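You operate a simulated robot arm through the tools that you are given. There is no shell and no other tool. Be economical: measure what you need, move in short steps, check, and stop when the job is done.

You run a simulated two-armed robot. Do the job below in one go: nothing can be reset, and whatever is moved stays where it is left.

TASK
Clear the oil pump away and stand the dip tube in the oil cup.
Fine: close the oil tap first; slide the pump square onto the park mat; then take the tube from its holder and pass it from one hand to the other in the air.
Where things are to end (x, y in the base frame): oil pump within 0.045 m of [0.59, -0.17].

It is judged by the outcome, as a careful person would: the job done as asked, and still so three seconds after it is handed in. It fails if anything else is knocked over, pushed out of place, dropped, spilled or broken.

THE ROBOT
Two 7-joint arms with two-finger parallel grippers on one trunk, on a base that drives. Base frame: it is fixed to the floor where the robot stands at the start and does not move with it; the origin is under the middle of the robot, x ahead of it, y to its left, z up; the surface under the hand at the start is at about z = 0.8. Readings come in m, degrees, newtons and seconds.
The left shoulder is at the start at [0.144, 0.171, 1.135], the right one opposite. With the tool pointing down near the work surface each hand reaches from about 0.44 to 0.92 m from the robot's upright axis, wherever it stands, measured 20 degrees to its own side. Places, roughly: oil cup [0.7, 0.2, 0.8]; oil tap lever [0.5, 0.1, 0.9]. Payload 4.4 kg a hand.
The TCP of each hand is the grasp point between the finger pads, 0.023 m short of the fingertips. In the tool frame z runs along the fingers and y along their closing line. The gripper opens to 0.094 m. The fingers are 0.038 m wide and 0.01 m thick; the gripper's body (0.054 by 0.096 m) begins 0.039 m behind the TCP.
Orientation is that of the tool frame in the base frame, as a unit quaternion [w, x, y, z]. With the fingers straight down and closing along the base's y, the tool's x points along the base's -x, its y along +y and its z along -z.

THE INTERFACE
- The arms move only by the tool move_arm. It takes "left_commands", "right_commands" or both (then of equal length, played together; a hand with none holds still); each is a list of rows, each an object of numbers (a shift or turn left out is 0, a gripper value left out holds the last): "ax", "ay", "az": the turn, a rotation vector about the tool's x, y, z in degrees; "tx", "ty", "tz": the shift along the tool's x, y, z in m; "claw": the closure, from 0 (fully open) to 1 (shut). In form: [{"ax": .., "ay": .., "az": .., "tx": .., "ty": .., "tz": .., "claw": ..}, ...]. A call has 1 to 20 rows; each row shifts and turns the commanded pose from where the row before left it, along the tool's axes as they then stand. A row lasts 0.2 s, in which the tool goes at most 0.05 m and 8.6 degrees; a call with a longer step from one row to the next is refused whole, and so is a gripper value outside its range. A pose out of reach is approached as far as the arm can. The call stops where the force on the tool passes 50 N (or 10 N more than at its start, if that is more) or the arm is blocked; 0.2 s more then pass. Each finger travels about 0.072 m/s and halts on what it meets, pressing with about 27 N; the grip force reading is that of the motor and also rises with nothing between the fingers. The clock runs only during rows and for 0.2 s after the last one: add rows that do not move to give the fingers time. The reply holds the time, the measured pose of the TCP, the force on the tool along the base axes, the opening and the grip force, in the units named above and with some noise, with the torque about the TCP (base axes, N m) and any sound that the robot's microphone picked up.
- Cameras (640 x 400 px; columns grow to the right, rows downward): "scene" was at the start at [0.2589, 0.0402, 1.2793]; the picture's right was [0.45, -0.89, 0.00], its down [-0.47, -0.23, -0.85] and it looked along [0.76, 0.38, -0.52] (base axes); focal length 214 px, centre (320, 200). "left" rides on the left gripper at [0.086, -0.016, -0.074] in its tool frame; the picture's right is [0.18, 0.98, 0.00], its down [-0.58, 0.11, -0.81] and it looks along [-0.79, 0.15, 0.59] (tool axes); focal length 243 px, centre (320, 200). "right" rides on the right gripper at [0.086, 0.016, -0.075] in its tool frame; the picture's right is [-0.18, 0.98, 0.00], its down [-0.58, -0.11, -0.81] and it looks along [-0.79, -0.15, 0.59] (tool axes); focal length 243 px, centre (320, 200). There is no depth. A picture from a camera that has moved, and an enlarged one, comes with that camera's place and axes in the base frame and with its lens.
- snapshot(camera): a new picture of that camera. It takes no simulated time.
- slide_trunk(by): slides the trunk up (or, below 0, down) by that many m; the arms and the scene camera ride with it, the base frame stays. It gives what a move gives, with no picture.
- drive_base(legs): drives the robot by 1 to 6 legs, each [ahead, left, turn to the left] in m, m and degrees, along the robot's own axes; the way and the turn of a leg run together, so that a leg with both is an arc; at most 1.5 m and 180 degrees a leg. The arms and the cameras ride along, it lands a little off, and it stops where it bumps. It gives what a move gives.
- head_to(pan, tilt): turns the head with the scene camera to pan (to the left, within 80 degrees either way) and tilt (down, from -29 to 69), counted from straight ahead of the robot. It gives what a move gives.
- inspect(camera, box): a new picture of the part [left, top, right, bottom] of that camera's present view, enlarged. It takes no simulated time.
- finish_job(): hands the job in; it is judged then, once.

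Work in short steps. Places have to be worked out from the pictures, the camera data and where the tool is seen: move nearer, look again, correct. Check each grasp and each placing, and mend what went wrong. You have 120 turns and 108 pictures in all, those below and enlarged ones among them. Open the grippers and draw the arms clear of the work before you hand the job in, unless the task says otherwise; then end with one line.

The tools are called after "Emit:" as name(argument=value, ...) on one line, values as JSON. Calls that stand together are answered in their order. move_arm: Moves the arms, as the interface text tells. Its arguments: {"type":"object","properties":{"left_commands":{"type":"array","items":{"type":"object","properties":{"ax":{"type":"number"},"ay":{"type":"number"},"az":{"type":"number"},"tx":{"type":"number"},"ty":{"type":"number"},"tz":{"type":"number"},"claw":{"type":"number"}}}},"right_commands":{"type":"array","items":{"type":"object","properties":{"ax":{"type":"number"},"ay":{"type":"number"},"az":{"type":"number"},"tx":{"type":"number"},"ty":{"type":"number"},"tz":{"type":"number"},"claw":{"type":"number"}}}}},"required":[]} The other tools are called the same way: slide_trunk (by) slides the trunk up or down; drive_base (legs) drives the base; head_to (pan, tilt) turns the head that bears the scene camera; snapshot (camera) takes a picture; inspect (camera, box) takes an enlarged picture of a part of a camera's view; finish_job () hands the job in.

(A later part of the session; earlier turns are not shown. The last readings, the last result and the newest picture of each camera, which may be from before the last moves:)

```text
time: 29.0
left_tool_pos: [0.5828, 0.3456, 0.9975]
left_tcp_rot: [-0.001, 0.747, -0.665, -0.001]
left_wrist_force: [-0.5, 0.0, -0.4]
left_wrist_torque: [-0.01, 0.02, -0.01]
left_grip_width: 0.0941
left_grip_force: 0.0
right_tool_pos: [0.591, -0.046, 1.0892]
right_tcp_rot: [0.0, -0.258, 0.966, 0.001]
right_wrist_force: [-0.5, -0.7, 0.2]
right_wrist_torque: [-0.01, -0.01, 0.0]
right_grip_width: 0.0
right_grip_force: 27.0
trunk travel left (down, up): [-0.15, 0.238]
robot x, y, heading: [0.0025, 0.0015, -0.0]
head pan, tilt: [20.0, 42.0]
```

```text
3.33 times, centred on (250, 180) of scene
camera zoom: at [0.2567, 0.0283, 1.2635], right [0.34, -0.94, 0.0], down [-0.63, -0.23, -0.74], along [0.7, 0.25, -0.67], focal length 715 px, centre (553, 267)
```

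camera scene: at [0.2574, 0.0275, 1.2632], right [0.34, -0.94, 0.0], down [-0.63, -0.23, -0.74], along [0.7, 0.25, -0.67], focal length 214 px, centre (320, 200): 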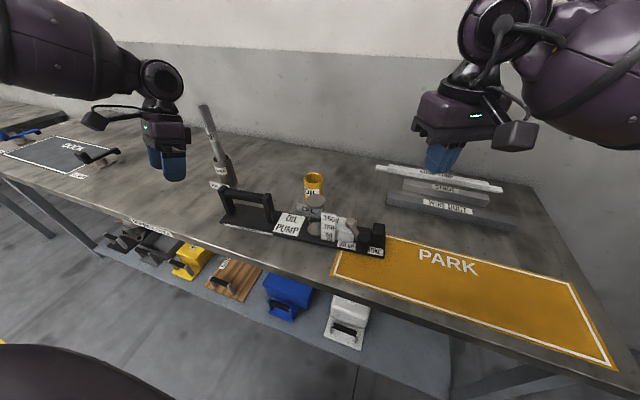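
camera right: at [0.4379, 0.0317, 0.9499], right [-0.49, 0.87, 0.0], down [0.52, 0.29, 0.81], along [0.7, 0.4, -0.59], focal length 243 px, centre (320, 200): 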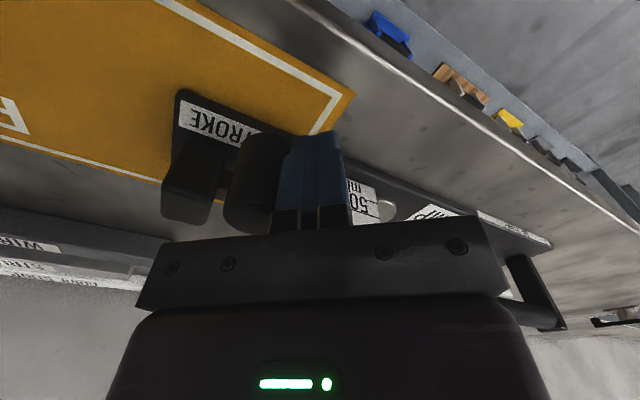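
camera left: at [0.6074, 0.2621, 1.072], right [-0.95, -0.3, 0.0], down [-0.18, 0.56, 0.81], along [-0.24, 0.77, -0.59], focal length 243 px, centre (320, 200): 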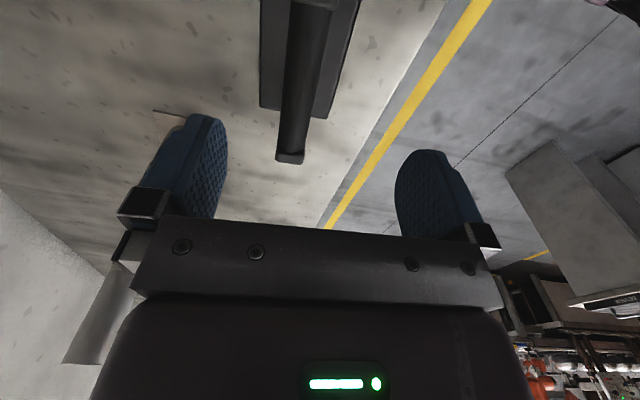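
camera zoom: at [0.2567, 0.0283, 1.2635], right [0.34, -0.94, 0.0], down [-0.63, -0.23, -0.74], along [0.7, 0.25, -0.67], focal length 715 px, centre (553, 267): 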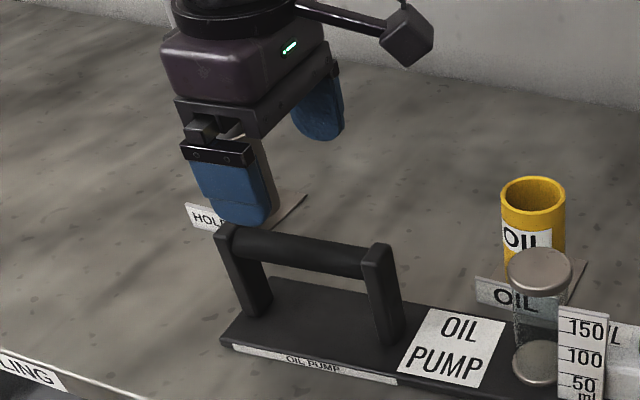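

The bar lies about 12 mm further +x than the hand's centre, well aligned in angle. I shift, descend to bar height and close.

Emit:
move_arm(left_commands=[{"ty": -0.012}, {"tz": 0.03}, {"tz": 0.03}, {"tz": 0.032}, {}])

Emit:
inspect(camera="scene", box=[170, 120, 330, 240])

Emit:
snapshot(camera="left")

```text
time: 30.2
left_tool_pos: [0.5956, 0.3464, 0.9069]
left_tcp_rot: [0.001, 0.748, -0.664, 0.0]
left_wrist_force: [0.0, 0.9, -0.4]
left_wrist_torque: [-0.01, 0.02, 0.01]
left_grip_width: 0.0939
left_grip_force: 0.0
right_tool_pos: [0.5908, -0.0462, 1.0909]
right_tcp_rot: [0.001, -0.259, 0.966, 0.0]
right_wrist_force: [0.3, 0.5, 0.1]
right_wrist_torque: [0.0, 0.01, -0.06]
right_grip_width: 0.0001
right_grip_force: 26.6
trunk travel left (down, up): [-0.15, 0.238]
robot x, y, heading: [0.0, 0.0039, 0.0]
head pan, tilt: [20.0, 42.0]
```

```text
3.33 times, centred on (250, 180) of scene
camera zoom: at [0.2565, 0.0282, 1.2636], right [0.34, -0.94, 0.0], down [-0.63, -0.23, -0.74], along [0.7, 0.25, -0.67], focal length 715 px, centre (553, 267)
```

zoom: 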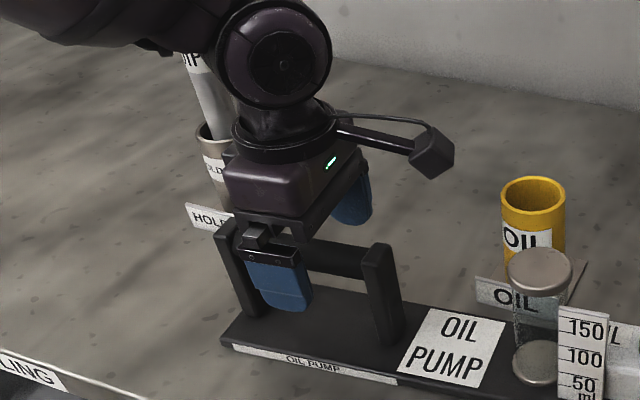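

```text
70 pictures are left
camera left: at [0.6201, 0.2638, 0.9811], right [-0.95, -0.3, 0.0], down [-0.18, 0.56, 0.81], along [-0.24, 0.77, -0.59], focal length 243 px, centre (320, 200)
```

left: 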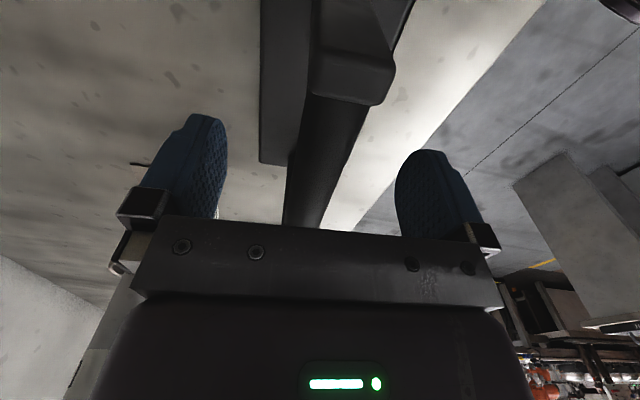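

The fingers straddle the bar. I close the gripper.

Emit:
move_arm(left_commands=[{"claw": 1}, {}, {}, {}, {}])

Emit:
snapshot(camera="scene")

```text
time: 31.4
left_tool_pos: [0.5949, 0.347, 0.9055]
left_tcp_rot: [0.0, 0.748, -0.664, -0.001]
left_wrist_force: [-1.4, 0.1, 0.7]
left_wrist_torque: [-0.2, 0.03, -0.93]
left_grip_width: 0.0262
left_grip_force: 27.2
right_tool_pos: [0.5925, -0.0469, 1.0893]
right_tcp_rot: [0.0, -0.259, 0.966, 0.001]
right_wrist_force: [-1.1, 0.2, -0.4]
right_wrist_torque: [-0.02, 0.01, 0.03]
right_grip_width: 0.0
right_grip_force: 27.1
trunk travel left (down, up): [-0.15, 0.238]
robot x, y, heading: [-0.0003, -0.0031, 0.1]
head pan, tilt: [20.0, 42.0]
```

```text
69 pictures are left
camera scene: at [0.257, 0.0285, 1.2633], right [0.34, -0.94, 0.0], down [-0.63, -0.23, -0.74], along [0.7, 0.25, -0.67], focal length 214 px, centre (320, 200)
```

scene: 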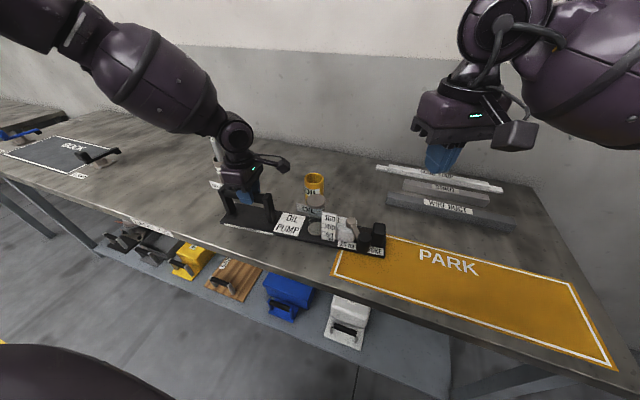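

Grip is firm on the bar (26 mm). I move the right hand well to the right and up, out of the way, while squaring the pump by turning the left hand ~6.7° clockwise in place.

Emit:
move_arm(right_commands=[{"az": 7.5, "tz": -0.02}, {"az": 7.5, "tz": -0.02}, {"az": 7.5, "tz": -0.02}, {"az": 7.5, "tz": -0.02}, {"ty": -0.045}, {"ty": -0.045}, {"ty": -0.045}, {"ty": -0.045}, {"ty": -0.045}, {"ty": -0.045}, {"ty": -0.045}], left_commands=[{"az": 1}, {"az": 1}, {"az": 1}, {"az": 1}, {"az": 1}, {"az": 1}, {"az": 0.7}, {}, {}, {}, {}])

Emit:
inspect(camera="scene", box=[200, 160, 400, 285])

```text
time: 33.8
left_tool_pos: [0.5931, 0.3476, 0.9068]
left_tcp_rot: [0.0, -0.707, 0.707, 0.001]
left_wrist_force: [-4.1, -1.7, 6.3]
left_wrist_torque: [0.39, 0.21, 0.55]
left_grip_width: 0.0252
left_grip_force: 26.8
right_tool_pos: [0.5883, -0.3661, 1.1722]
right_tcp_rot: [0.0, 0.0, 1.0, -0.001]
right_wrist_force: [0.0, -0.6, -0.3]
right_wrist_torque: [0.02, 0.0, 0.0]
right_grip_width: 0.0
right_grip_force: 27.3
trunk travel left (down, up): [-0.15, 0.238]
robot x, y, heading: [-0.0019, 0.001, 0.0]
head pan, tilt: [20.0, 42.0]
```

```text
3.20 times, centred on (300, 222) of scene
camera zoom: at [0.2571, 0.0281, 1.2633], right [0.34, -0.94, 0.0], down [-0.63, -0.23, -0.74], along [0.7, 0.25, -0.67], focal length 686 px, centre (384, 128)
```

zoom: 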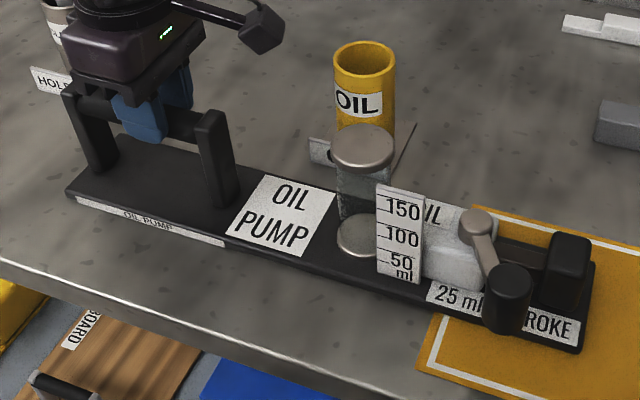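

The pump is square now (front edge yaw <1°, centre ≈(0.589, 0.204)). I slide it toward -y, first 8 cm, then check.

Emit:
move_arm(left_commands=[{"tx": 0.005}, {"tx": 0.01}, {"tx": 0.015}, {"tx": 0.02}, {"tx": 0.02}, {"tx": 0.01}, {}])

Emit:
snapshot(camera="scene")

```text
time: 35.4
left_tool_pos: [0.5942, 0.268, 0.9056]
left_tcp_rot: [0.0, 0.708, -0.707, -0.001]
left_wrist_force: [-0.2, 3.4, 5.5]
left_wrist_torque: [0.15, -0.01, 0.44]
left_grip_width: 0.0251
left_grip_force: 26.8
right_tool_pos: [0.5886, -0.364, 1.1736]
right_tcp_rot: [0.0, 0.001, 1.0, -0.001]
right_wrist_force: [0.8, -0.5, -1.2]
right_wrist_torque: [0.0, 0.0, 0.01]
right_grip_width: 0.0
right_grip_force: 27.1
trunk travel left (down, up): [-0.15, 0.238]
robot x, y, heading: [-0.0037, 0.002, -0.0]
head pan, tilt: [20.0, 42.0]
```

```text
67 pictures are left
camera scene: at [0.2566, 0.0287, 1.2635], right [0.34, -0.94, 0.0], down [-0.63, -0.23, -0.74], along [0.7, 0.25, -0.67], focal length 214 px, centre (320, 200)
```

scene: 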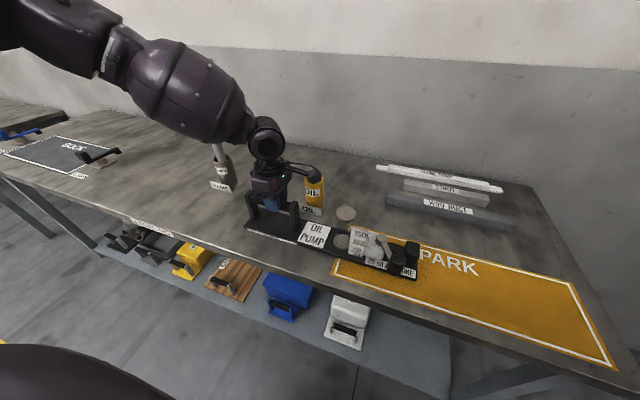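

It slides level and straight. I continue the slide toward the target in two calls.

Emit:
move_arm(left_commands=[{"tx": 0.01}, {"tx": 0.02}, {"tx": 0.02}, {"tx": 0.02}, {"tx": 0.02}, {"tx": 0.02}, {"tx": 0.02}, {"tx": 0.02}, {"tx": 0.01}, {}])

Emit:
snapshot(camera="scene")

```text
time: 37.6
left_tool_pos: [0.5583, 0.1762, 0.939]
left_tcp_rot: [0.001, 0.708, -0.706, 0.001]
left_wrist_force: [1.2, -0.8, -5.8]
left_wrist_torque: [-0.01, 0.0, 0.41]
left_grip_width: 0.0252
left_grip_force: 27.4
left hand out of reach, approached as far as the arm can: row 4, 5, 6, 7, 8, 9
right_tool_pos: [0.5892, -0.3635, 1.1737]
right_tcp_rot: [0.001, -0.001, 1.0, 0.0]
right_wrist_force: [0.7, -0.1, 0.0]
right_wrist_torque: [-0.01, 0.01, 0.01]
right_grip_width: 0.0
right_grip_force: 27.0
trunk travel left (down, up): [-0.15, 0.238]
robot x, y, heading: [0.0025, -0.0017, 0.1]
head pan, tilt: [20.0, 42.0]
```

```text
66 pictures are left
camera scene: at [0.2576, 0.0286, 1.2632], right [0.34, -0.94, 0.0], down [-0.63, -0.23, -0.74], along [0.7, 0.25, -0.67], focal length 214 px, centre (320, 200)
```

scene: 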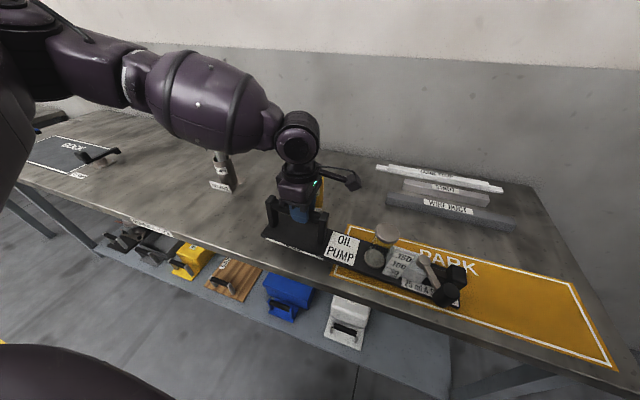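

The left arm ran out of reach near y≈0.21 and lifted the pump ~3 cm off line. I bring the hand back to (0.594, 0.225, 0.906) so the pump sits flat again, then I'll use the base to go sideways.

Emit:
move_arm(left_commands=[{"tx": -0.02, "ty": -0.018, "tz": 0.0}, {"tx": -0.015, "ty": -0.009}, {"tx": -0.015, "ty": -0.009, "tz": 0.008}, {"tz": 0.01}, {"tz": 0.01}, {"tz": 0.004}, {}])

Emit:
inspect(camera="scene", box=[230, 160, 470, 310])

```text
time: 39.2
left_tool_pos: [0.5943, 0.2272, 0.9065]
left_tcp_rot: [0.0, 0.707, -0.707, -0.001]
left_wrist_force: [0.4, 2.5, -0.6]
left_wrist_torque: [0.03, 0.03, -0.44]
left_grip_width: 0.0253
left_grip_force: 27.2
right_tool_pos: [0.589, -0.3644, 1.1742]
right_tcp_rot: [0.0, 0.0, 1.0, 0.0]
right_wrist_force: [0.1, 0.2, 0.2]
right_wrist_torque: [0.01, 0.01, 0.05]
right_grip_width: 0.0
right_grip_force: 27.5
trunk travel left (down, up): [-0.15, 0.238]
robot x, y, heading: [0.0014, 0.0002, 0.0]
head pan, tilt: [20.0, 42.0]
```

```text
2.67 times, centred on (350, 235) of scene
camera zoom: at [0.2574, 0.0287, 1.2632], right [0.34, -0.94, 0.0], down [-0.63, -0.23, -0.74], along [0.7, 0.25, -0.67], focal length 572 px, centre (240, 107)
```

zoom: 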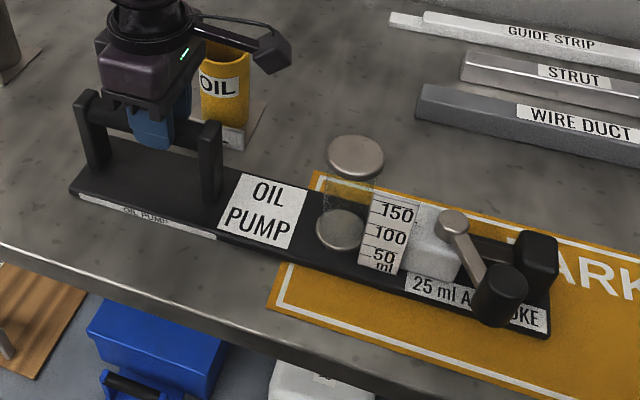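

The pump sits flat and square; its centre is ~0.137 m to the -y of the hand. It needs another -0.26 m; I drive the base sideways, half first.

Emit:
drive_base(legs=[[0, -0.13, 0]])

Emit:
snapshot(camera="scene")

```text
time: 41.0
left_tool_pos: [0.5923, 0.1011, 0.9065]
left_tcp_rot: [0.001, 0.708, -0.706, -0.001]
left_wrist_force: [0.0, -1.4, -2.6]
left_wrist_torque: [-0.16, -0.03, 0.42]
left_grip_width: 0.0254
left_grip_force: 27.7
right_tool_pos: [0.5896, -0.4903, 1.1737]
right_tcp_rot: [0.001, 0.0, 1.0, 0.001]
right_wrist_force: [-0.4, -0.2, 0.1]
right_wrist_torque: [0.01, -0.02, 0.0]
right_grip_width: 0.0001
right_grip_force: 26.8
trunk travel left (down, up): [-0.15, 0.238]
robot x, y, heading: [-0.0018, -0.1265, 0.1]
head pan, tilt: [20.0, 42.0]
```

```text
64 pictures are left
camera scene: at [0.2574, -0.0969, 1.2632], right [0.34, -0.94, 0.0], down [-0.63, -0.23, -0.74], along [0.7, 0.26, -0.67], focal length 214 px, centre (320, 200)
```

scene: 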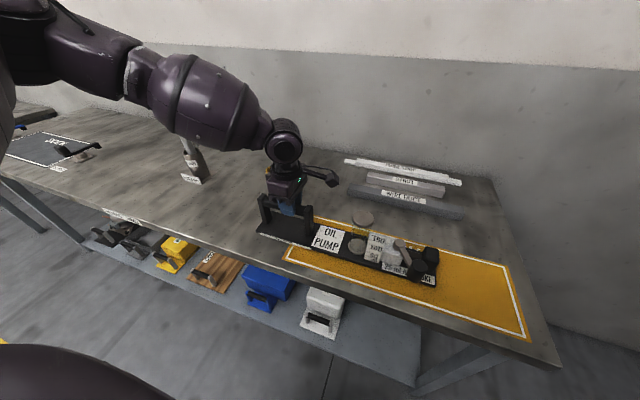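

Smooth. Another 0.134 m to the right.

Emit:
drive_base(legs=[[0, -0.134, 0]])

Emit:
head_to(pan=5, tilt=42)

Emit:
snapshot(camera="scene")

Emit:
inspect(camera="scene", box=[200, 160, 460, 322])

```text
time: 42.8
left_tool_pos: [0.5934, -0.0298, 0.9086]
left_tcp_rot: [0.0, -0.707, 0.707, 0.001]
left_wrist_force: [0.2, -1.0, -2.3]
left_wrist_torque: [-0.46, 0.17, -0.46]
left_grip_width: 0.0257
left_grip_force: 27.2
right_tool_pos: [0.5882, -0.622, 1.1729]
right_tcp_rot: [0.0, -0.001, 1.0, -0.001]
right_wrist_force: [-1.1, -0.2, 0.0]
right_wrist_torque: [0.0, 0.0, 0.0]
right_grip_width: 0.0
right_grip_force: 26.9
trunk travel left (down, up): [-0.15, 0.238]
robot x, y, heading: [-0.0007, -0.2578, 0.2]
head pan, tilt: [20.0, 42.0]
```

```text
time: 43.6
left_tool_pos: [0.5933, -0.0311, 0.9074]
left_tcp_rot: [0.001, 0.708, -0.707, -0.001]
left_wrist_force: [0.0, -1.1, -1.1]
left_wrist_torque: [0.06, 0.01, 0.39]
left_grip_width: 0.0253
left_grip_force: 26.9
right_tool_pos: [0.5902, -0.6221, 1.1743]
right_tcp_rot: [0.0, 0.0, 1.0, 0.0]
right_wrist_force: [0.1, 0.5, 0.5]
right_wrist_torque: [0.0, 0.03, -0.01]
right_grip_width: 0.0
right_grip_force: 27.5
trunk travel left (down, up): [-0.15, 0.238]
robot x, y, heading: [0.0018, -0.2568, -0.1]
head pan, tilt: [5.0, 42.0]
```

```text
63 pictures are left
camera scene: at [0.2622, -0.2502, 1.2632], right [0.09, -1.0, 0.0], down [-0.67, -0.06, -0.74], along [0.74, 0.07, -0.67], focal length 214 px, centre (320, 200)
```

scene: 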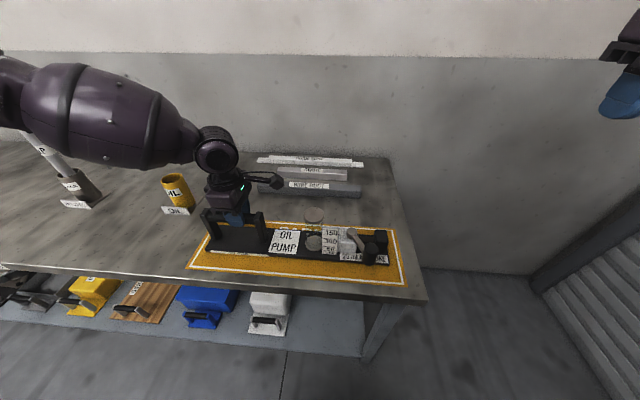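

```text
2.46 times, centred on (330, 241) of scene
camera zoom: at [0.2622, -0.2502, 1.2632], right [0.09, -1.0, 0.0], down [-0.67, -0.06, -0.74], along [0.74, 0.07, -0.67], focal length 528 px, centre (295, 99)
```

zoom: 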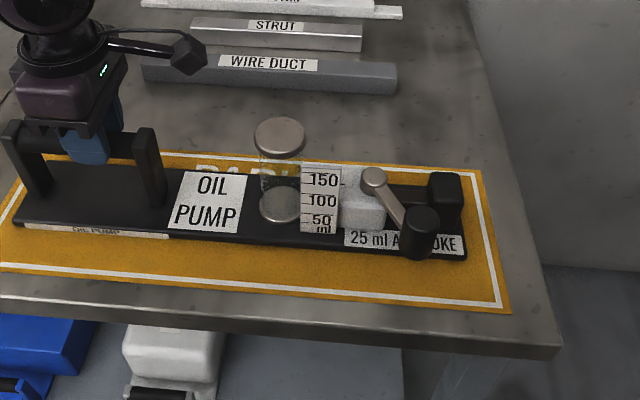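

Pump centre ≈(0.588, −0.163), square on the mat. Before releasing, while the left hand holds the pump firmly, I'll use the right hand to check that the lever really is at its stop: bring it near the knob's trailing side.

Emit:
move_arm(right_commands=[{"tx": 0.03, "ty": 0.03}, {"tx": 0.042, "ty": 0.02}, {"ty": 0.046}, {"ty": 0.046}, {"ty": 0.046}, {"ty": 0.046}, {"ty": 0.046}, {"ty": 0.046}, {"az": -7.4, "tz": 0.04}, {"az": -7.4, "tz": 0.04}, {"az": -7.4, "tz": 0.04}, {"az": -7.4, "tz": 0.04}, {"az": -7.4, "tz": 0.04}, {"tz": 0.02}, {}])

Emit:
snapshot(camera="right")

Emit:
inspect(camera="scene", box=[240, 160, 460, 300])

```text
time: 46.8
left_tool_pos: [0.5934, -0.0294, 0.9077]
left_tcp_rot: [-0.001, -0.707, 0.707, 0.0]
left_wrist_force: [1.5, -1.6, -0.5]
left_wrist_torque: [0.02, -0.05, 0.68]
left_grip_width: 0.0255
left_grip_force: 27.3
right_tool_pos: [0.5148, -0.2946, 0.9528]
right_tcp_rot: [0.0, -0.318, 0.948, 0.0]
right_wrist_force: [0.2, -0.7, -0.2]
right_wrist_torque: [0.01, 0.0, 0.01]
right_grip_width: 0.0
right_grip_force: 26.8
trunk travel left (down, up): [-0.15, 0.238]
robot x, y, heading: [0.0032, -0.2605, -0.2]
head pan, tilt: [5.0, 42.0]
```

```text
61 pictures are left
camera right: at [0.4366, -0.3334, 1.0274], right [-0.45, 0.89, 0.0], down [0.53, 0.26, 0.81], along [0.72, 0.36, -0.59], focal length 243 px, centre (320, 200)
```

right: 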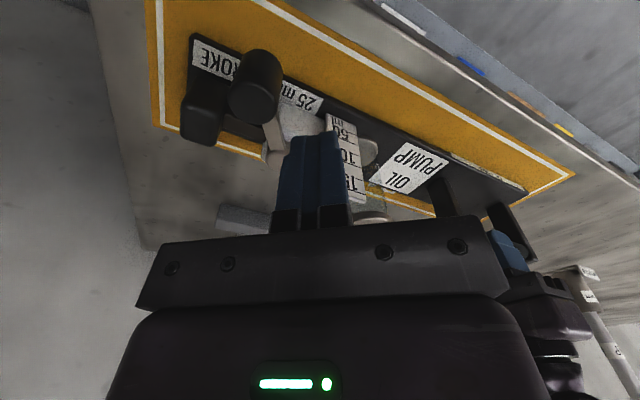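

```text
2.86 times, centred on (350, 230) of scene
camera zoom: at [0.2623, -0.2503, 1.2632], right [0.09, -1.0, 0.0], down [-0.67, -0.06, -0.74], along [0.74, 0.07, -0.67], focal length 613 px, centre (234, 114)
```

zoom: 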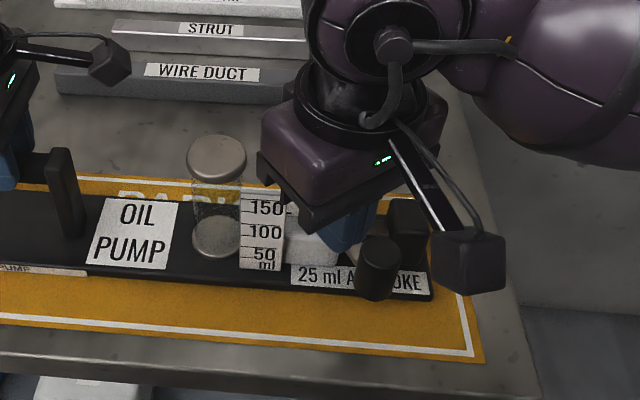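

Clear of the arm. I lower to knob height and advance to near contact.

Emit:
move_arm(right_commands=[{"tz": 0.04}, {"tz": 0.035}, {"ty": -0.012}, {"ty": -0.008}, {"ty": -0.003}, {}])

Emit:
inspect(camera="right", box=[120, 60, 440, 260])

```text
time: 48.2
left_tool_pos: [0.5937, -0.0317, 0.9075]
left_tcp_rot: [0.0, -0.706, 0.708, 0.0]
left_wrist_force: [0.0, -22.6, -4.5]
left_wrist_torque: [-1.05, -0.29, 1.21]
left_grip_width: 0.0271
left_grip_force: 27.0
right_tool_pos: [0.5292, -0.3135, 0.8791]
right_tcp_rot: [0.0, -0.318, 0.948, 0.0]
right_wrist_force: [-2.5, 20.5, 1.4]
right_wrist_torque: [-0.14, -0.04, 0.04]
right_grip_width: 0.0
right_grip_force: 27.7
trunk travel left (down, up): [-0.15, 0.238]
robot x, y, heading: [-0.0002, -0.2542, 0.1]
head pan, tilt: [5.0, 42.0]
```

```text
2.00 times, centred on (280, 160) of right
camera zoom: at [0.4507, -0.3519, 0.9527], right [-0.45, 0.89, 0.0], down [0.53, 0.26, 0.81], along [0.72, 0.36, -0.59], focal length 485 px, centre (400, 280)
```

zoom: 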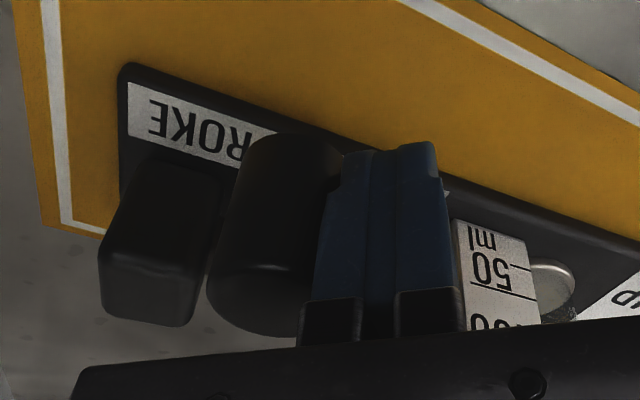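

The lever resists 20 N without moving: it is at its stop – tap closed. I withdraw the right hand backward and up, and move it aside.

Emit:
move_arm(right_commands=[{"ty": 0.01}, {"ty": 0.015}, {"tz": -0.04}, {"tz": -0.045}, {"tz": -0.045, "az": 8}, {"tz": -0.045, "az": 8}, {"tz": -0.045, "az": 8}, {"az": 8, "tz": -0.04}, {"az": 5, "ty": -0.03}, {"ty": -0.045}, {"ty": -0.045}])

Emit:
inspect(camera="scene", box=[200, 160, 460, 322])

```text
time: 50.6
left_tool_pos: [0.5923, -0.0311, 0.9081]
left_tcp_rot: [-0.002, -0.707, 0.707, 0.001]
left_wrist_force: [0.5, -1.6, -4.1]
left_wrist_torque: [-0.19, -0.02, 0.43]
left_grip_width: 0.0256
left_grip_force: 27.2
right_tool_pos: [0.5185, -0.4179, 1.1378]
right_tcp_rot: [0.0, -0.001, 1.0, 0.0]
right_wrist_force: [0.0, 0.4, -0.3]
right_wrist_torque: [-0.03, -0.03, -0.02]
right_grip_width: 0.0002
right_grip_force: 27.0
trunk travel left (down, up): [-0.15, 0.238]
robot x, y, heading: [-0.0009, -0.258, -0.0]
head pan, tilt: [5.0, 42.0]
```

```text
2.46 times, centred on (330, 241) of scene
camera zoom: at [0.2622, -0.2511, 1.2632], right [0.09, -1.0, 0.0], down [-0.67, -0.06, -0.74], along [0.74, 0.07, -0.67], focal length 528 px, centre (295, 99)
```

zoom: 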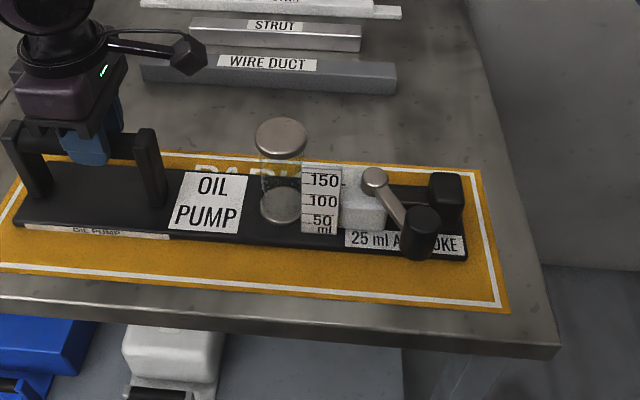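

Pump still in place. I open the left gripper and lift it straight up.

Emit:
move_arm(left_commands=[{"claw": 0}, {}, {}, {}, {"tz": -0.03}, {"tz": -0.04}, {"tz": -0.045}, {"tz": -0.045}, {"tz": -0.045}])

Emit:
inspect(camera="scene", box=[180, 160, 460, 330])

```text
time: 52.6
left_tool_pos: [0.5895, -0.0325, 1.1195]
left_tcp_rot: [0.0, 0.707, -0.707, -0.001]
left_wrist_force: [-0.5, -0.1, -0.1]
left_wrist_torque: [0.02, 0.0, -0.02]
left_grip_width: 0.0938
left_grip_force: 0.1
right_tool_pos: [0.5169, -0.4181, 1.1373]
right_tcp_rot: [0.001, -0.001, 1.0, 0.0]
right_wrist_force: [-0.8, 0.5, -0.5]
right_wrist_torque: [0.03, 0.02, 0.0]
right_grip_width: 0.0
right_grip_force: 26.7
trunk travel left (down, up): [-0.15, 0.238]
robot x, y, heading: [-0.0017, -0.2595, -0.1]
head pan, tilt: [5.0, 42.0]
```

```text
2.29 times, centred on (320, 245) of scene
camera zoom: at [0.2609, -0.2506, 1.2637], right [0.09, -1.0, 0.0], down [-0.67, -0.06, -0.74], along [0.74, 0.07, -0.67], focal length 490 px, centre (320, 97)
```

zoom: 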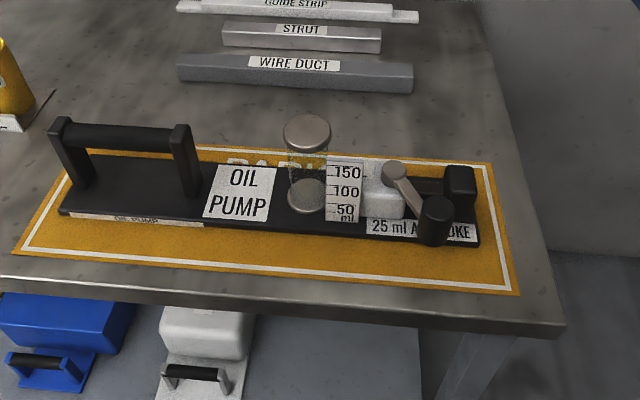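

The pump stands squarely on the mat. Now I drive the base back to the left and look at the tube.

Emit:
drive_base(legs=[[0, 0.26, 0]])

Emit:
head_to(pan=40, tilt=25)

Emit:
snapshot(camera="scene")

Emit:
snapshot(camera="left")

```text
time: 55.5
left_tool_pos: [0.5944, 0.2282, 1.1166]
left_tcp_rot: [0.0, -0.704, 0.711, 0.001]
left_wrist_force: [0.2, -0.4, 1.1]
left_wrist_torque: [0.01, 0.03, -0.03]
left_grip_width: 0.0939
left_grip_force: 0.2
right_tool_pos: [0.5185, -0.1542, 1.1373]
right_tcp_rot: [-0.001, 0.005, 1.0, 0.0]
right_wrist_force: [-0.7, 0.6, 0.3]
right_wrist_torque: [-0.02, -0.01, 0.0]
right_grip_width: 0.0002
right_grip_force: 26.8
trunk travel left (down, up): [-0.15, 0.238]
robot x, y, heading: [0.0036, 0.0099, -0.6]
head pan, tilt: [5.0, 42.0]
```

```text
time: 56.5
left_tool_pos: [0.5944, 0.2298, 1.119]
left_tcp_rot: [0.0, -0.703, 0.711, 0.001]
left_wrist_force: [-0.3, -0.1, 0.7]
left_wrist_torque: [0.01, -0.01, 0.0]
left_grip_width: 0.0941
left_grip_force: 0.1
right_tool_pos: [0.5169, -0.1547, 1.1376]
right_tcp_rot: [0.0, 0.005, 1.0, 0.0]
right_wrist_force: [0.4, 0.4, 0.5]
right_wrist_torque: [0.02, 0.0, 0.02]
right_grip_width: 0.0
right_grip_force: 27.2
trunk travel left (down, up): [-0.15, 0.238]
robot x, y, heading: [0.0056, 0.0094, -0.4]
head pan, tilt: [40.0, 25.0]
```

```text
56 pictures are left
camera scene: at [0.2511, 0.0661, 1.2895], right [0.64, -0.77, 0.0], down [-0.33, -0.27, -0.91], along [0.7, 0.58, -0.42], focal length 214 px, centre (320, 200)
```

scene: 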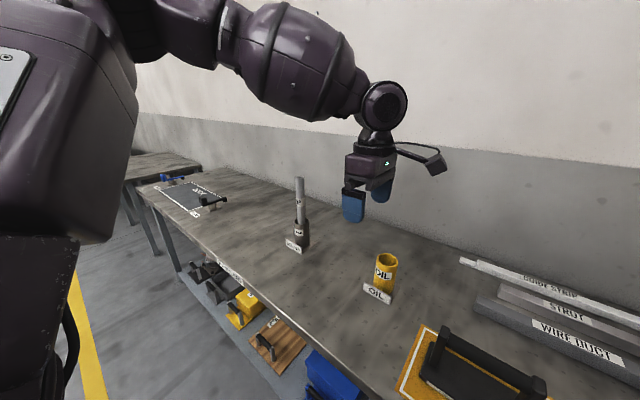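

```text
55 pictures are left
camera left: at [0.6074, 0.1441, 1.1913], right [-0.98, -0.17, 0.0], down [-0.1, 0.58, 0.81], along [-0.14, 0.79, -0.59], focal length 243 px, centre (320, 200)
```

left: 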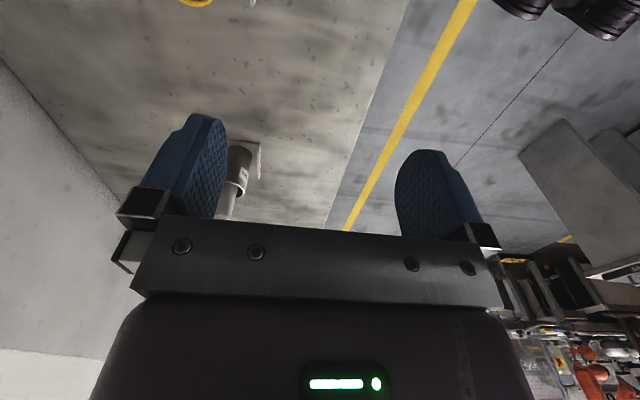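

I zoom in on the tube and the cup to locate them.

Emit:
inspect(camera="scene", box=[250, 160, 350, 265])

Emit:
inspect(camera="scene", box=[345, 235, 425, 315])

Emit:
inspect(camera="left", box=[200, 120, 300, 230])

```text
3.81 times, centred on (300, 212) of scene
camera zoom: at [0.2511, 0.0661, 1.2895], right [0.64, -0.77, 0.0], down [-0.33, -0.27, -0.91], along [0.7, 0.58, -0.42], focal length 817 px, centre (396, 152)
```

zoom: 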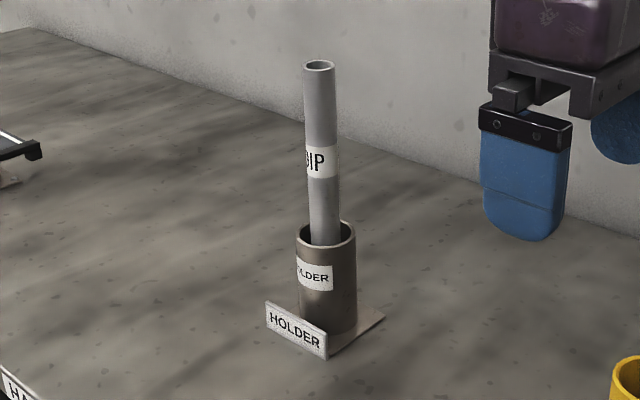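

```text
5.00 times, centred on (385, 275) of scene
camera zoom: at [0.2511, 0.0661, 1.2895], right [0.64, -0.77, 0.0], down [-0.33, -0.27, -0.91], along [0.7, 0.58, -0.42], focal length 1072 px, centre (-5, -175)
```

zoom: 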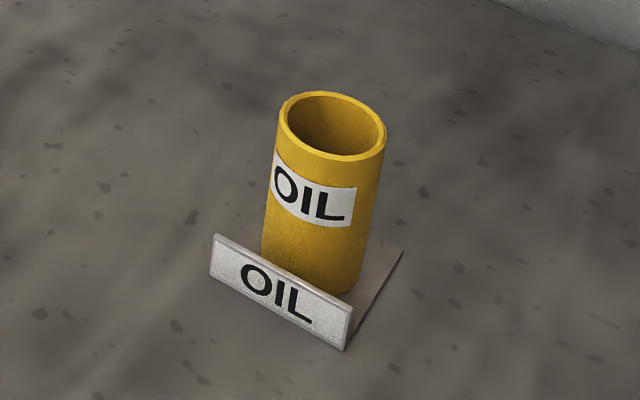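

```text
3.64 times, centred on (250, 175) of left
camera zoom: at [0.6074, 0.1441, 1.1913], right [-0.98, -0.17, 0.0], down [-0.1, 0.58, 0.81], along [-0.14, 0.79, -0.59], focal length 882 px, centre (574, 291)
```

zoom: 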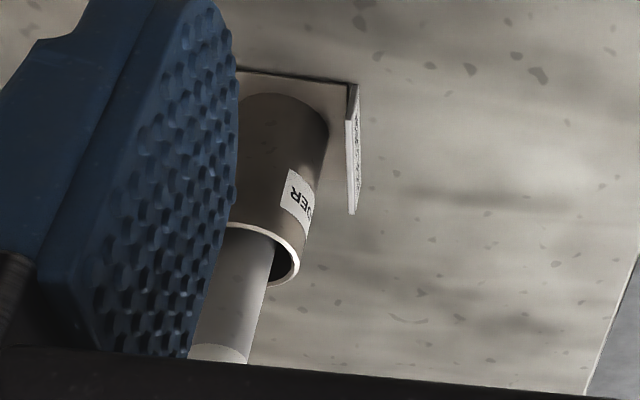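

Tube axis ≈(0.718, 0.536), top ≈1.065, diameter ≈28 mm; holder top ≈0.898. Cup ≈(0.702, 0.209), rim ≈0.913, inner ≈45 mm. Plan: left hand grips the tube horizontally from the front, right takes it from above at its top, then inserts it top-down. First I turn the left hand back and retract it, open the right hand, then drive left so all is central.

Emit:
move_arm(left_commands=[{"az": 8.4}, {"az": 8.4}, {"az": 8.4}, {"az": 8.4}, {"az": 8.4}, {"az": 8.4}, {"az": 8.4}, {"az": 8.4}, {"az": 8.4}, {"az": 8.4}, {"az": 5.5}, {"tx": 0.045}, {"tx": 0.045}, {"tx": 0.02}], right_commands=[{"claw": 0}, {}, {}, {}, {}, {}, {}, {}, {}, {}, {}, {}, {}, {}])

Emit:
drive_base(legs=[[0, 0.27, 0.5]])

Emit:
snapshot(camera="scene")

```text
time: 59.5
left_tool_pos: [0.4853, 0.2275, 1.1175]
left_tcp_rot: [-0.001, 0.001, 1.0, 0.0]
left_wrist_force: [-0.5, -0.4, -0.1]
left_wrist_torque: [-0.01, -0.01, 0.03]
left_grip_width: 0.094
left_grip_force: 0.0
right_tool_pos: [0.518, -0.1544, 1.138]
right_tcp_rot: [0.0, 0.004, 1.0, 0.0]
right_wrist_force: [0.3, 0.3, 0.5]
right_wrist_torque: [0.0, -0.02, 0.01]
right_grip_width: 0.094
right_grip_force: 0.0
trunk travel left (down, up): [-0.15, 0.238]
robot x, y, heading: [0.0047, 0.0081, -0.6]
head pan, tilt: [40.0, 25.0]
```

```text
time: 62.5
left_tool_pos: [0.4877, 0.4952, 1.1178]
left_tcp_rot: [-0.002, 0.001, 1.0, -0.001]
left_wrist_force: [0.1, -0.4, -0.2]
left_wrist_torque: [-0.02, 0.0, 0.0]
left_grip_width: 0.0938
left_grip_force: 0.1
right_tool_pos: [0.5208, 0.1139, 1.1371]
right_tcp_rot: [0.0, 0.004, 1.0, 0.0]
right_wrist_force: [0.1, -0.1, 0.2]
right_wrist_torque: [-0.01, 0.01, -0.02]
right_grip_width: 0.094
right_grip_force: 0.0
trunk travel left (down, up): [-0.15, 0.238]
robot x, y, heading: [0.0029, 0.2791, -0.5]
head pan, tilt: [40.0, 25.0]
```

```text
51 pictures are left
camera scene: at [0.2535, 0.3342, 1.2895], right [0.64, -0.77, 0.0], down [-0.33, -0.27, -0.91], along [0.7, 0.58, -0.42], focal length 214 px, centre (320, 200)
```

scene: 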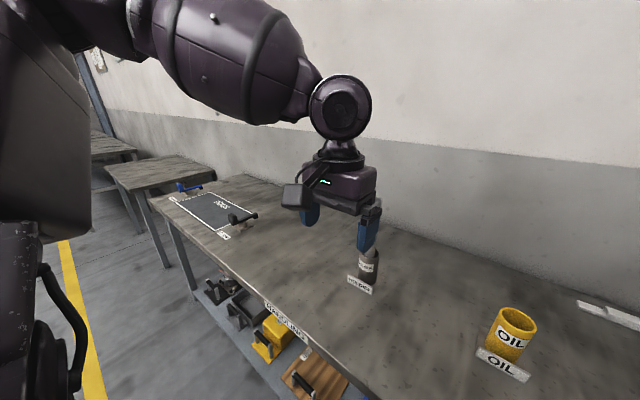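

Base is at y≈0.28. Now I pitch the left hand forward to point along +x, moving ahead a bit, at z≈1.12 (above the tube top).

Emit:
move_arm(left_commands=[{"ay": -8.2, "tx": -0.012, "ty": 0.01}, {"ay": -8.2, "tx": -0.012, "ty": 0.01}, {"ay": -8.2, "tx": -0.012, "ty": 0.01}, {"ay": -8.2, "tx": -0.012, "ty": 0.01}, {"ay": -8.2, "tx": -0.012}, {"ay": -8.2, "tz": 0.01}, {"ay": -8.2, "tz": 0.01}, {"ay": -8.2, "tz": 0.01}, {"ay": -8.2, "tz": 0.01}, {"ay": -8.2, "tz": 0.01}, {"ay": -8, "tz": 0.01}, {}])

Emit:
snapshot(camera="scene")

Emit:
snapshot(camera="left")

```text
time: 65.1
left_tool_pos: [0.5957, 0.5372, 1.1072]
left_tcp_rot: [0.707, 0.001, 0.707, 0.0]
left_wrist_force: [0.5, -0.2, -0.3]
left_wrist_torque: [0.03, 0.0, -0.04]
left_grip_width: 0.0944
left_grip_force: 0.1
right_tool_pos: [0.5202, 0.113, 1.1382]
right_tcp_rot: [0.0, 0.004, 1.0, 0.0]
right_wrist_force: [0.4, 1.0, 0.1]
right_wrist_torque: [-0.02, -0.01, -0.01]
right_grip_width: 0.0941
right_grip_force: 0.1
trunk travel left (down, up): [-0.15, 0.238]
robot x, y, heading: [0.0047, 0.2779, -0.3]
head pan, tilt: [40.0, 25.0]
```

```text
50 pictures are left
camera scene: at [0.2537, 0.3346, 1.2895], right [0.64, -0.77, 0.0], down [-0.33, -0.27, -0.91], along [0.7, 0.58, -0.42], focal length 214 px, centre (320, 200)
```

scene: 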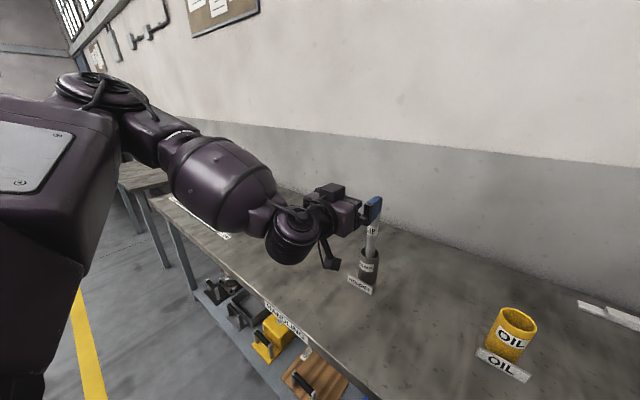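

```text
49 pictures are left
camera left: at [0.5201, 0.522, 1.0197], right [0.0, 0.98, -0.18], down [-0.81, 0.11, 0.58], along [0.59, 0.15, 0.79], focal length 243 px, centre (320, 200)
```

left: 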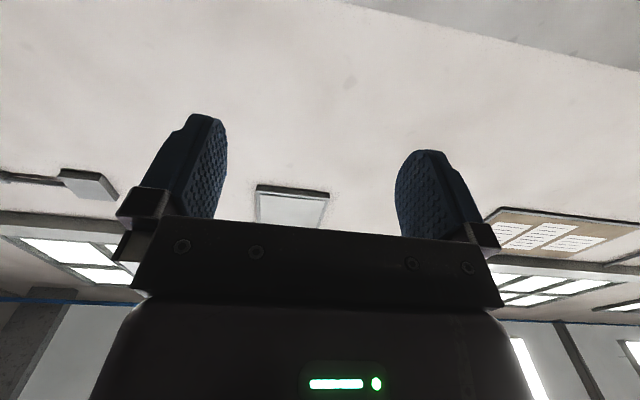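

The hand now points forward. I lower to z≈0.97 in front of the tube and look.

Emit:
move_arm(left_commands=[{"tx": 0.035}, {"tx": 0.035}, {"tx": 0.035}, {"tx": 0.032}, {}])

Emit:
snapshot(camera="left")

Emit:
inspect(camera="scene", box=[260, 160, 440, 300])

```text
time: 66.3
left_tool_pos: [0.5938, 0.535, 0.9687]
left_tcp_rot: [0.707, 0.0, 0.707, -0.001]
left_wrist_force: [-0.5, 0.2, 0.7]
left_wrist_torque: [-0.02, 0.05, -0.01]
left_grip_width: 0.0942
left_grip_force: 0.0
right_tool_pos: [0.52, 0.1133, 1.138]
right_tcp_rot: [0.0, 0.005, 1.0, 0.0]
right_wrist_force: [-0.1, -0.2, -0.1]
right_wrist_torque: [-0.02, 0.01, 0.01]
right_grip_width: 0.0941
right_grip_force: 0.0
trunk travel left (down, up): [-0.15, 0.238]
robot x, y, heading: [0.0051, 0.2809, -0.3]
head pan, tilt: [40.0, 25.0]
```

```text
48 pictures are left
camera left: at [0.5185, 0.5199, 0.8821], right [0.0, 0.98, -0.18], down [-0.81, 0.11, 0.58], along [0.59, 0.15, 0.79], focal length 243 px, centre (320, 200)
```

left: 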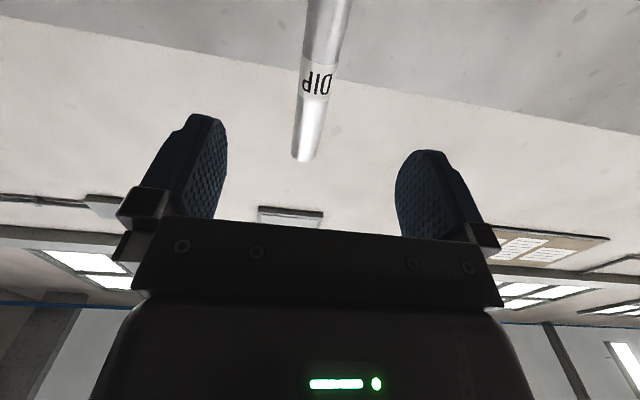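

```text
2.86 times, centred on (350, 230) of scene
camera zoom: at [0.2529, 0.334, 1.2898], right [0.64, -0.77, 0.0], down [-0.33, -0.27, -0.91], along [0.7, 0.58, -0.42], focal length 613 px, centre (234, 114)
```

zoom: 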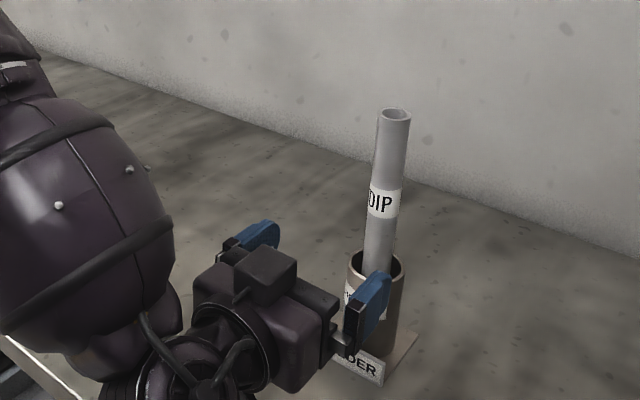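

The tube is centred between the fingers in y. I advance 0.122 m to x≈0.718 in small steps.

Emit:
move_arm(left_commands=[{"tz": 0.03}, {"tz": 0.03}, {"tz": 0.03}, {"tz": 0.02}, {"tz": 0.014}, {}])

Emit:
snapshot(camera="left")

Emit:
inspect(camera="scene", box=[260, 130, 440, 270])

```text
time: 67.7
left_tool_pos: [0.7183, 0.5384, 0.973]
left_tcp_rot: [0.706, 0.0, 0.709, 0.0]
left_wrist_force: [0.4, -0.2, 0.7]
left_wrist_torque: [-0.01, -0.03, 0.01]
left_grip_width: 0.094
left_grip_force: 0.0
left hand out of reach, approached as far as the arm can: row 5
right_tool_pos: [0.5202, 0.1127, 1.1372]
right_tcp_rot: [0.001, 0.004, 1.0, 0.0]
right_wrist_force: [-0.1, -0.1, 0.0]
right_wrist_torque: [0.03, 0.01, 0.0]
right_grip_width: 0.0942
right_grip_force: 0.1
trunk travel left (down, up): [-0.15, 0.238]
robot x, y, heading: [0.0067, 0.2765, -0.6]
head pan, tilt: [40.0, 25.0]
```

```text
46 pictures are left
camera left: at [0.6417, 0.5246, 0.8862], right [0.0, 0.98, -0.18], down [-0.8, 0.11, 0.58], along [0.59, 0.15, 0.79], focal length 243 px, centre (320, 200)
```

left: 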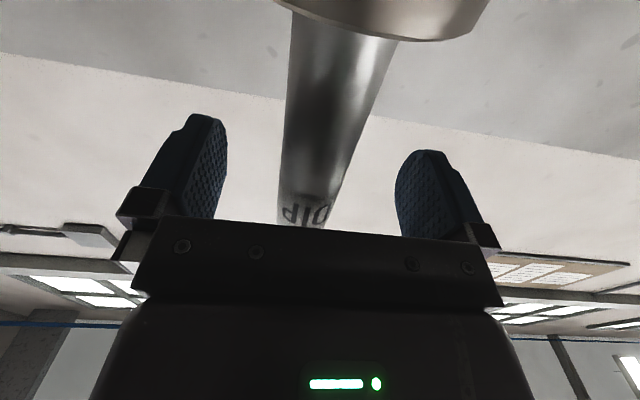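

```text
2.86 times, centred on (350, 200) of scene
camera zoom: at [0.2535, 0.334, 1.2895], right [0.64, -0.77, 0.0], down [-0.33, -0.27, -0.91], along [0.7, 0.58, -0.42], focal length 613 px, centre (234, 200)
```

zoom: 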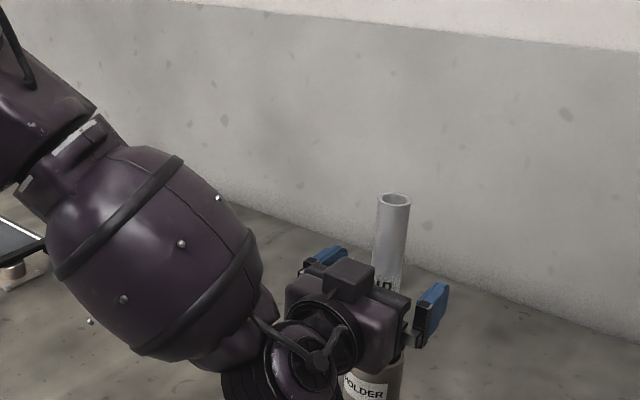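

The tube is between the pads. Close the gripper.

Emit:
move_arm(left_commands=[{"claw": 1}, {}, {}, {}, {}])

Emit:
snapshot(camera="left")

```text
time: 68.9
left_tool_pos: [0.7171, 0.54, 0.9718]
left_tcp_rot: [0.706, 0.001, 0.709, -0.001]
left_wrist_force: [0.7, -2.5, -0.6]
left_wrist_torque: [-0.64, -0.02, -0.08]
left_grip_width: 0.0226
left_grip_force: 26.7
right_tool_pos: [0.5197, 0.1128, 1.1377]
right_tcp_rot: [0.0, 0.005, 1.0, 0.0]
right_wrist_force: [1.5, -0.2, -0.4]
right_wrist_torque: [-0.02, 0.0, -0.02]
right_grip_width: 0.0939
right_grip_force: 0.1
trunk travel left (down, up): [-0.15, 0.238]
robot x, y, heading: [0.004, 0.2749, -0.5]
head pan, tilt: [40.0, 25.0]
```

```text
44 pictures are left
camera left: at [0.6415, 0.5245, 0.8859], right [0.0, 0.98, -0.18], down [-0.8, 0.11, 0.58], along [0.59, 0.15, 0.79], focal length 243 px, centre (320, 200)
```

left: 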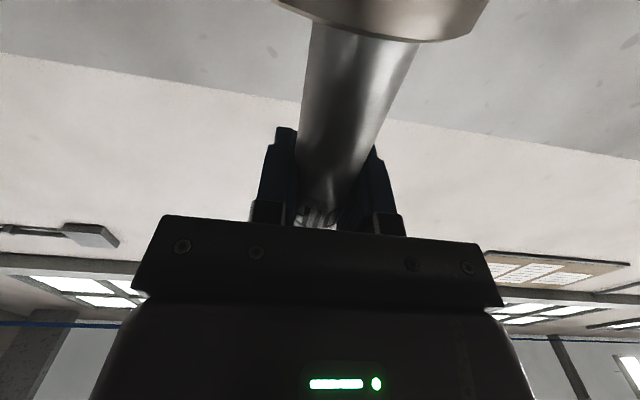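

Grip holds at 22.6 mm. I lift straight up by 0.15 m.

Emit:
move_arm(left_commands=[{"tx": -0.01}, {"tx": -0.02}, {"tx": -0.025}, {"tx": -0.025}, {"tx": -0.025}, {"tx": -0.025}, {"tx": -0.02}, {}])

Emit:
snapshot(camera="scene")

```text
time: 70.7
left_tool_pos: [0.7175, 0.5403, 1.1229]
left_tcp_rot: [0.707, 0.0, 0.707, 0.0]
left_wrist_force: [0.2, -0.1, -2.1]
left_wrist_torque: [0.01, 0.01, -0.02]
left_grip_width: 0.0266
left_grip_force: 26.4
right_tool_pos: [0.5205, 0.1131, 1.1375]
right_tcp_rot: [0.0, 0.005, 1.0, 0.0]
right_wrist_force: [0.3, -0.4, 0.4]
right_wrist_torque: [0.01, 0.01, -0.02]
right_grip_width: 0.0943
right_grip_force: 0.1
trunk travel left (down, up): [-0.15, 0.238]
robot x, y, heading: [0.0063, 0.2824, -0.4]
head pan, tilt: [40.0, 25.0]
```

```text
43 pictures are left
camera scene: at [0.254, 0.334, 1.2893], right [0.64, -0.77, 0.0], down [-0.33, -0.27, -0.91], along [0.7, 0.58, -0.42], focal length 214 px, centre (320, 200)
```

scene: 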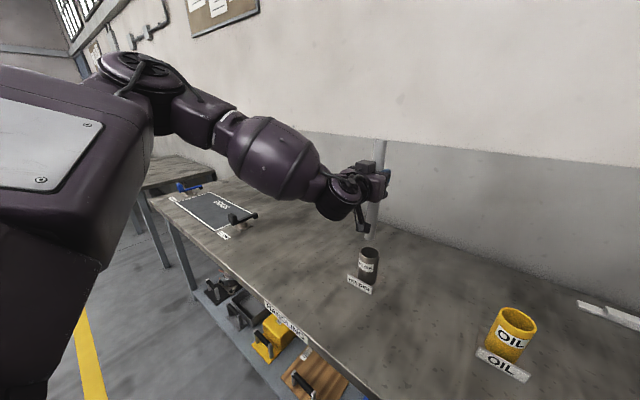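

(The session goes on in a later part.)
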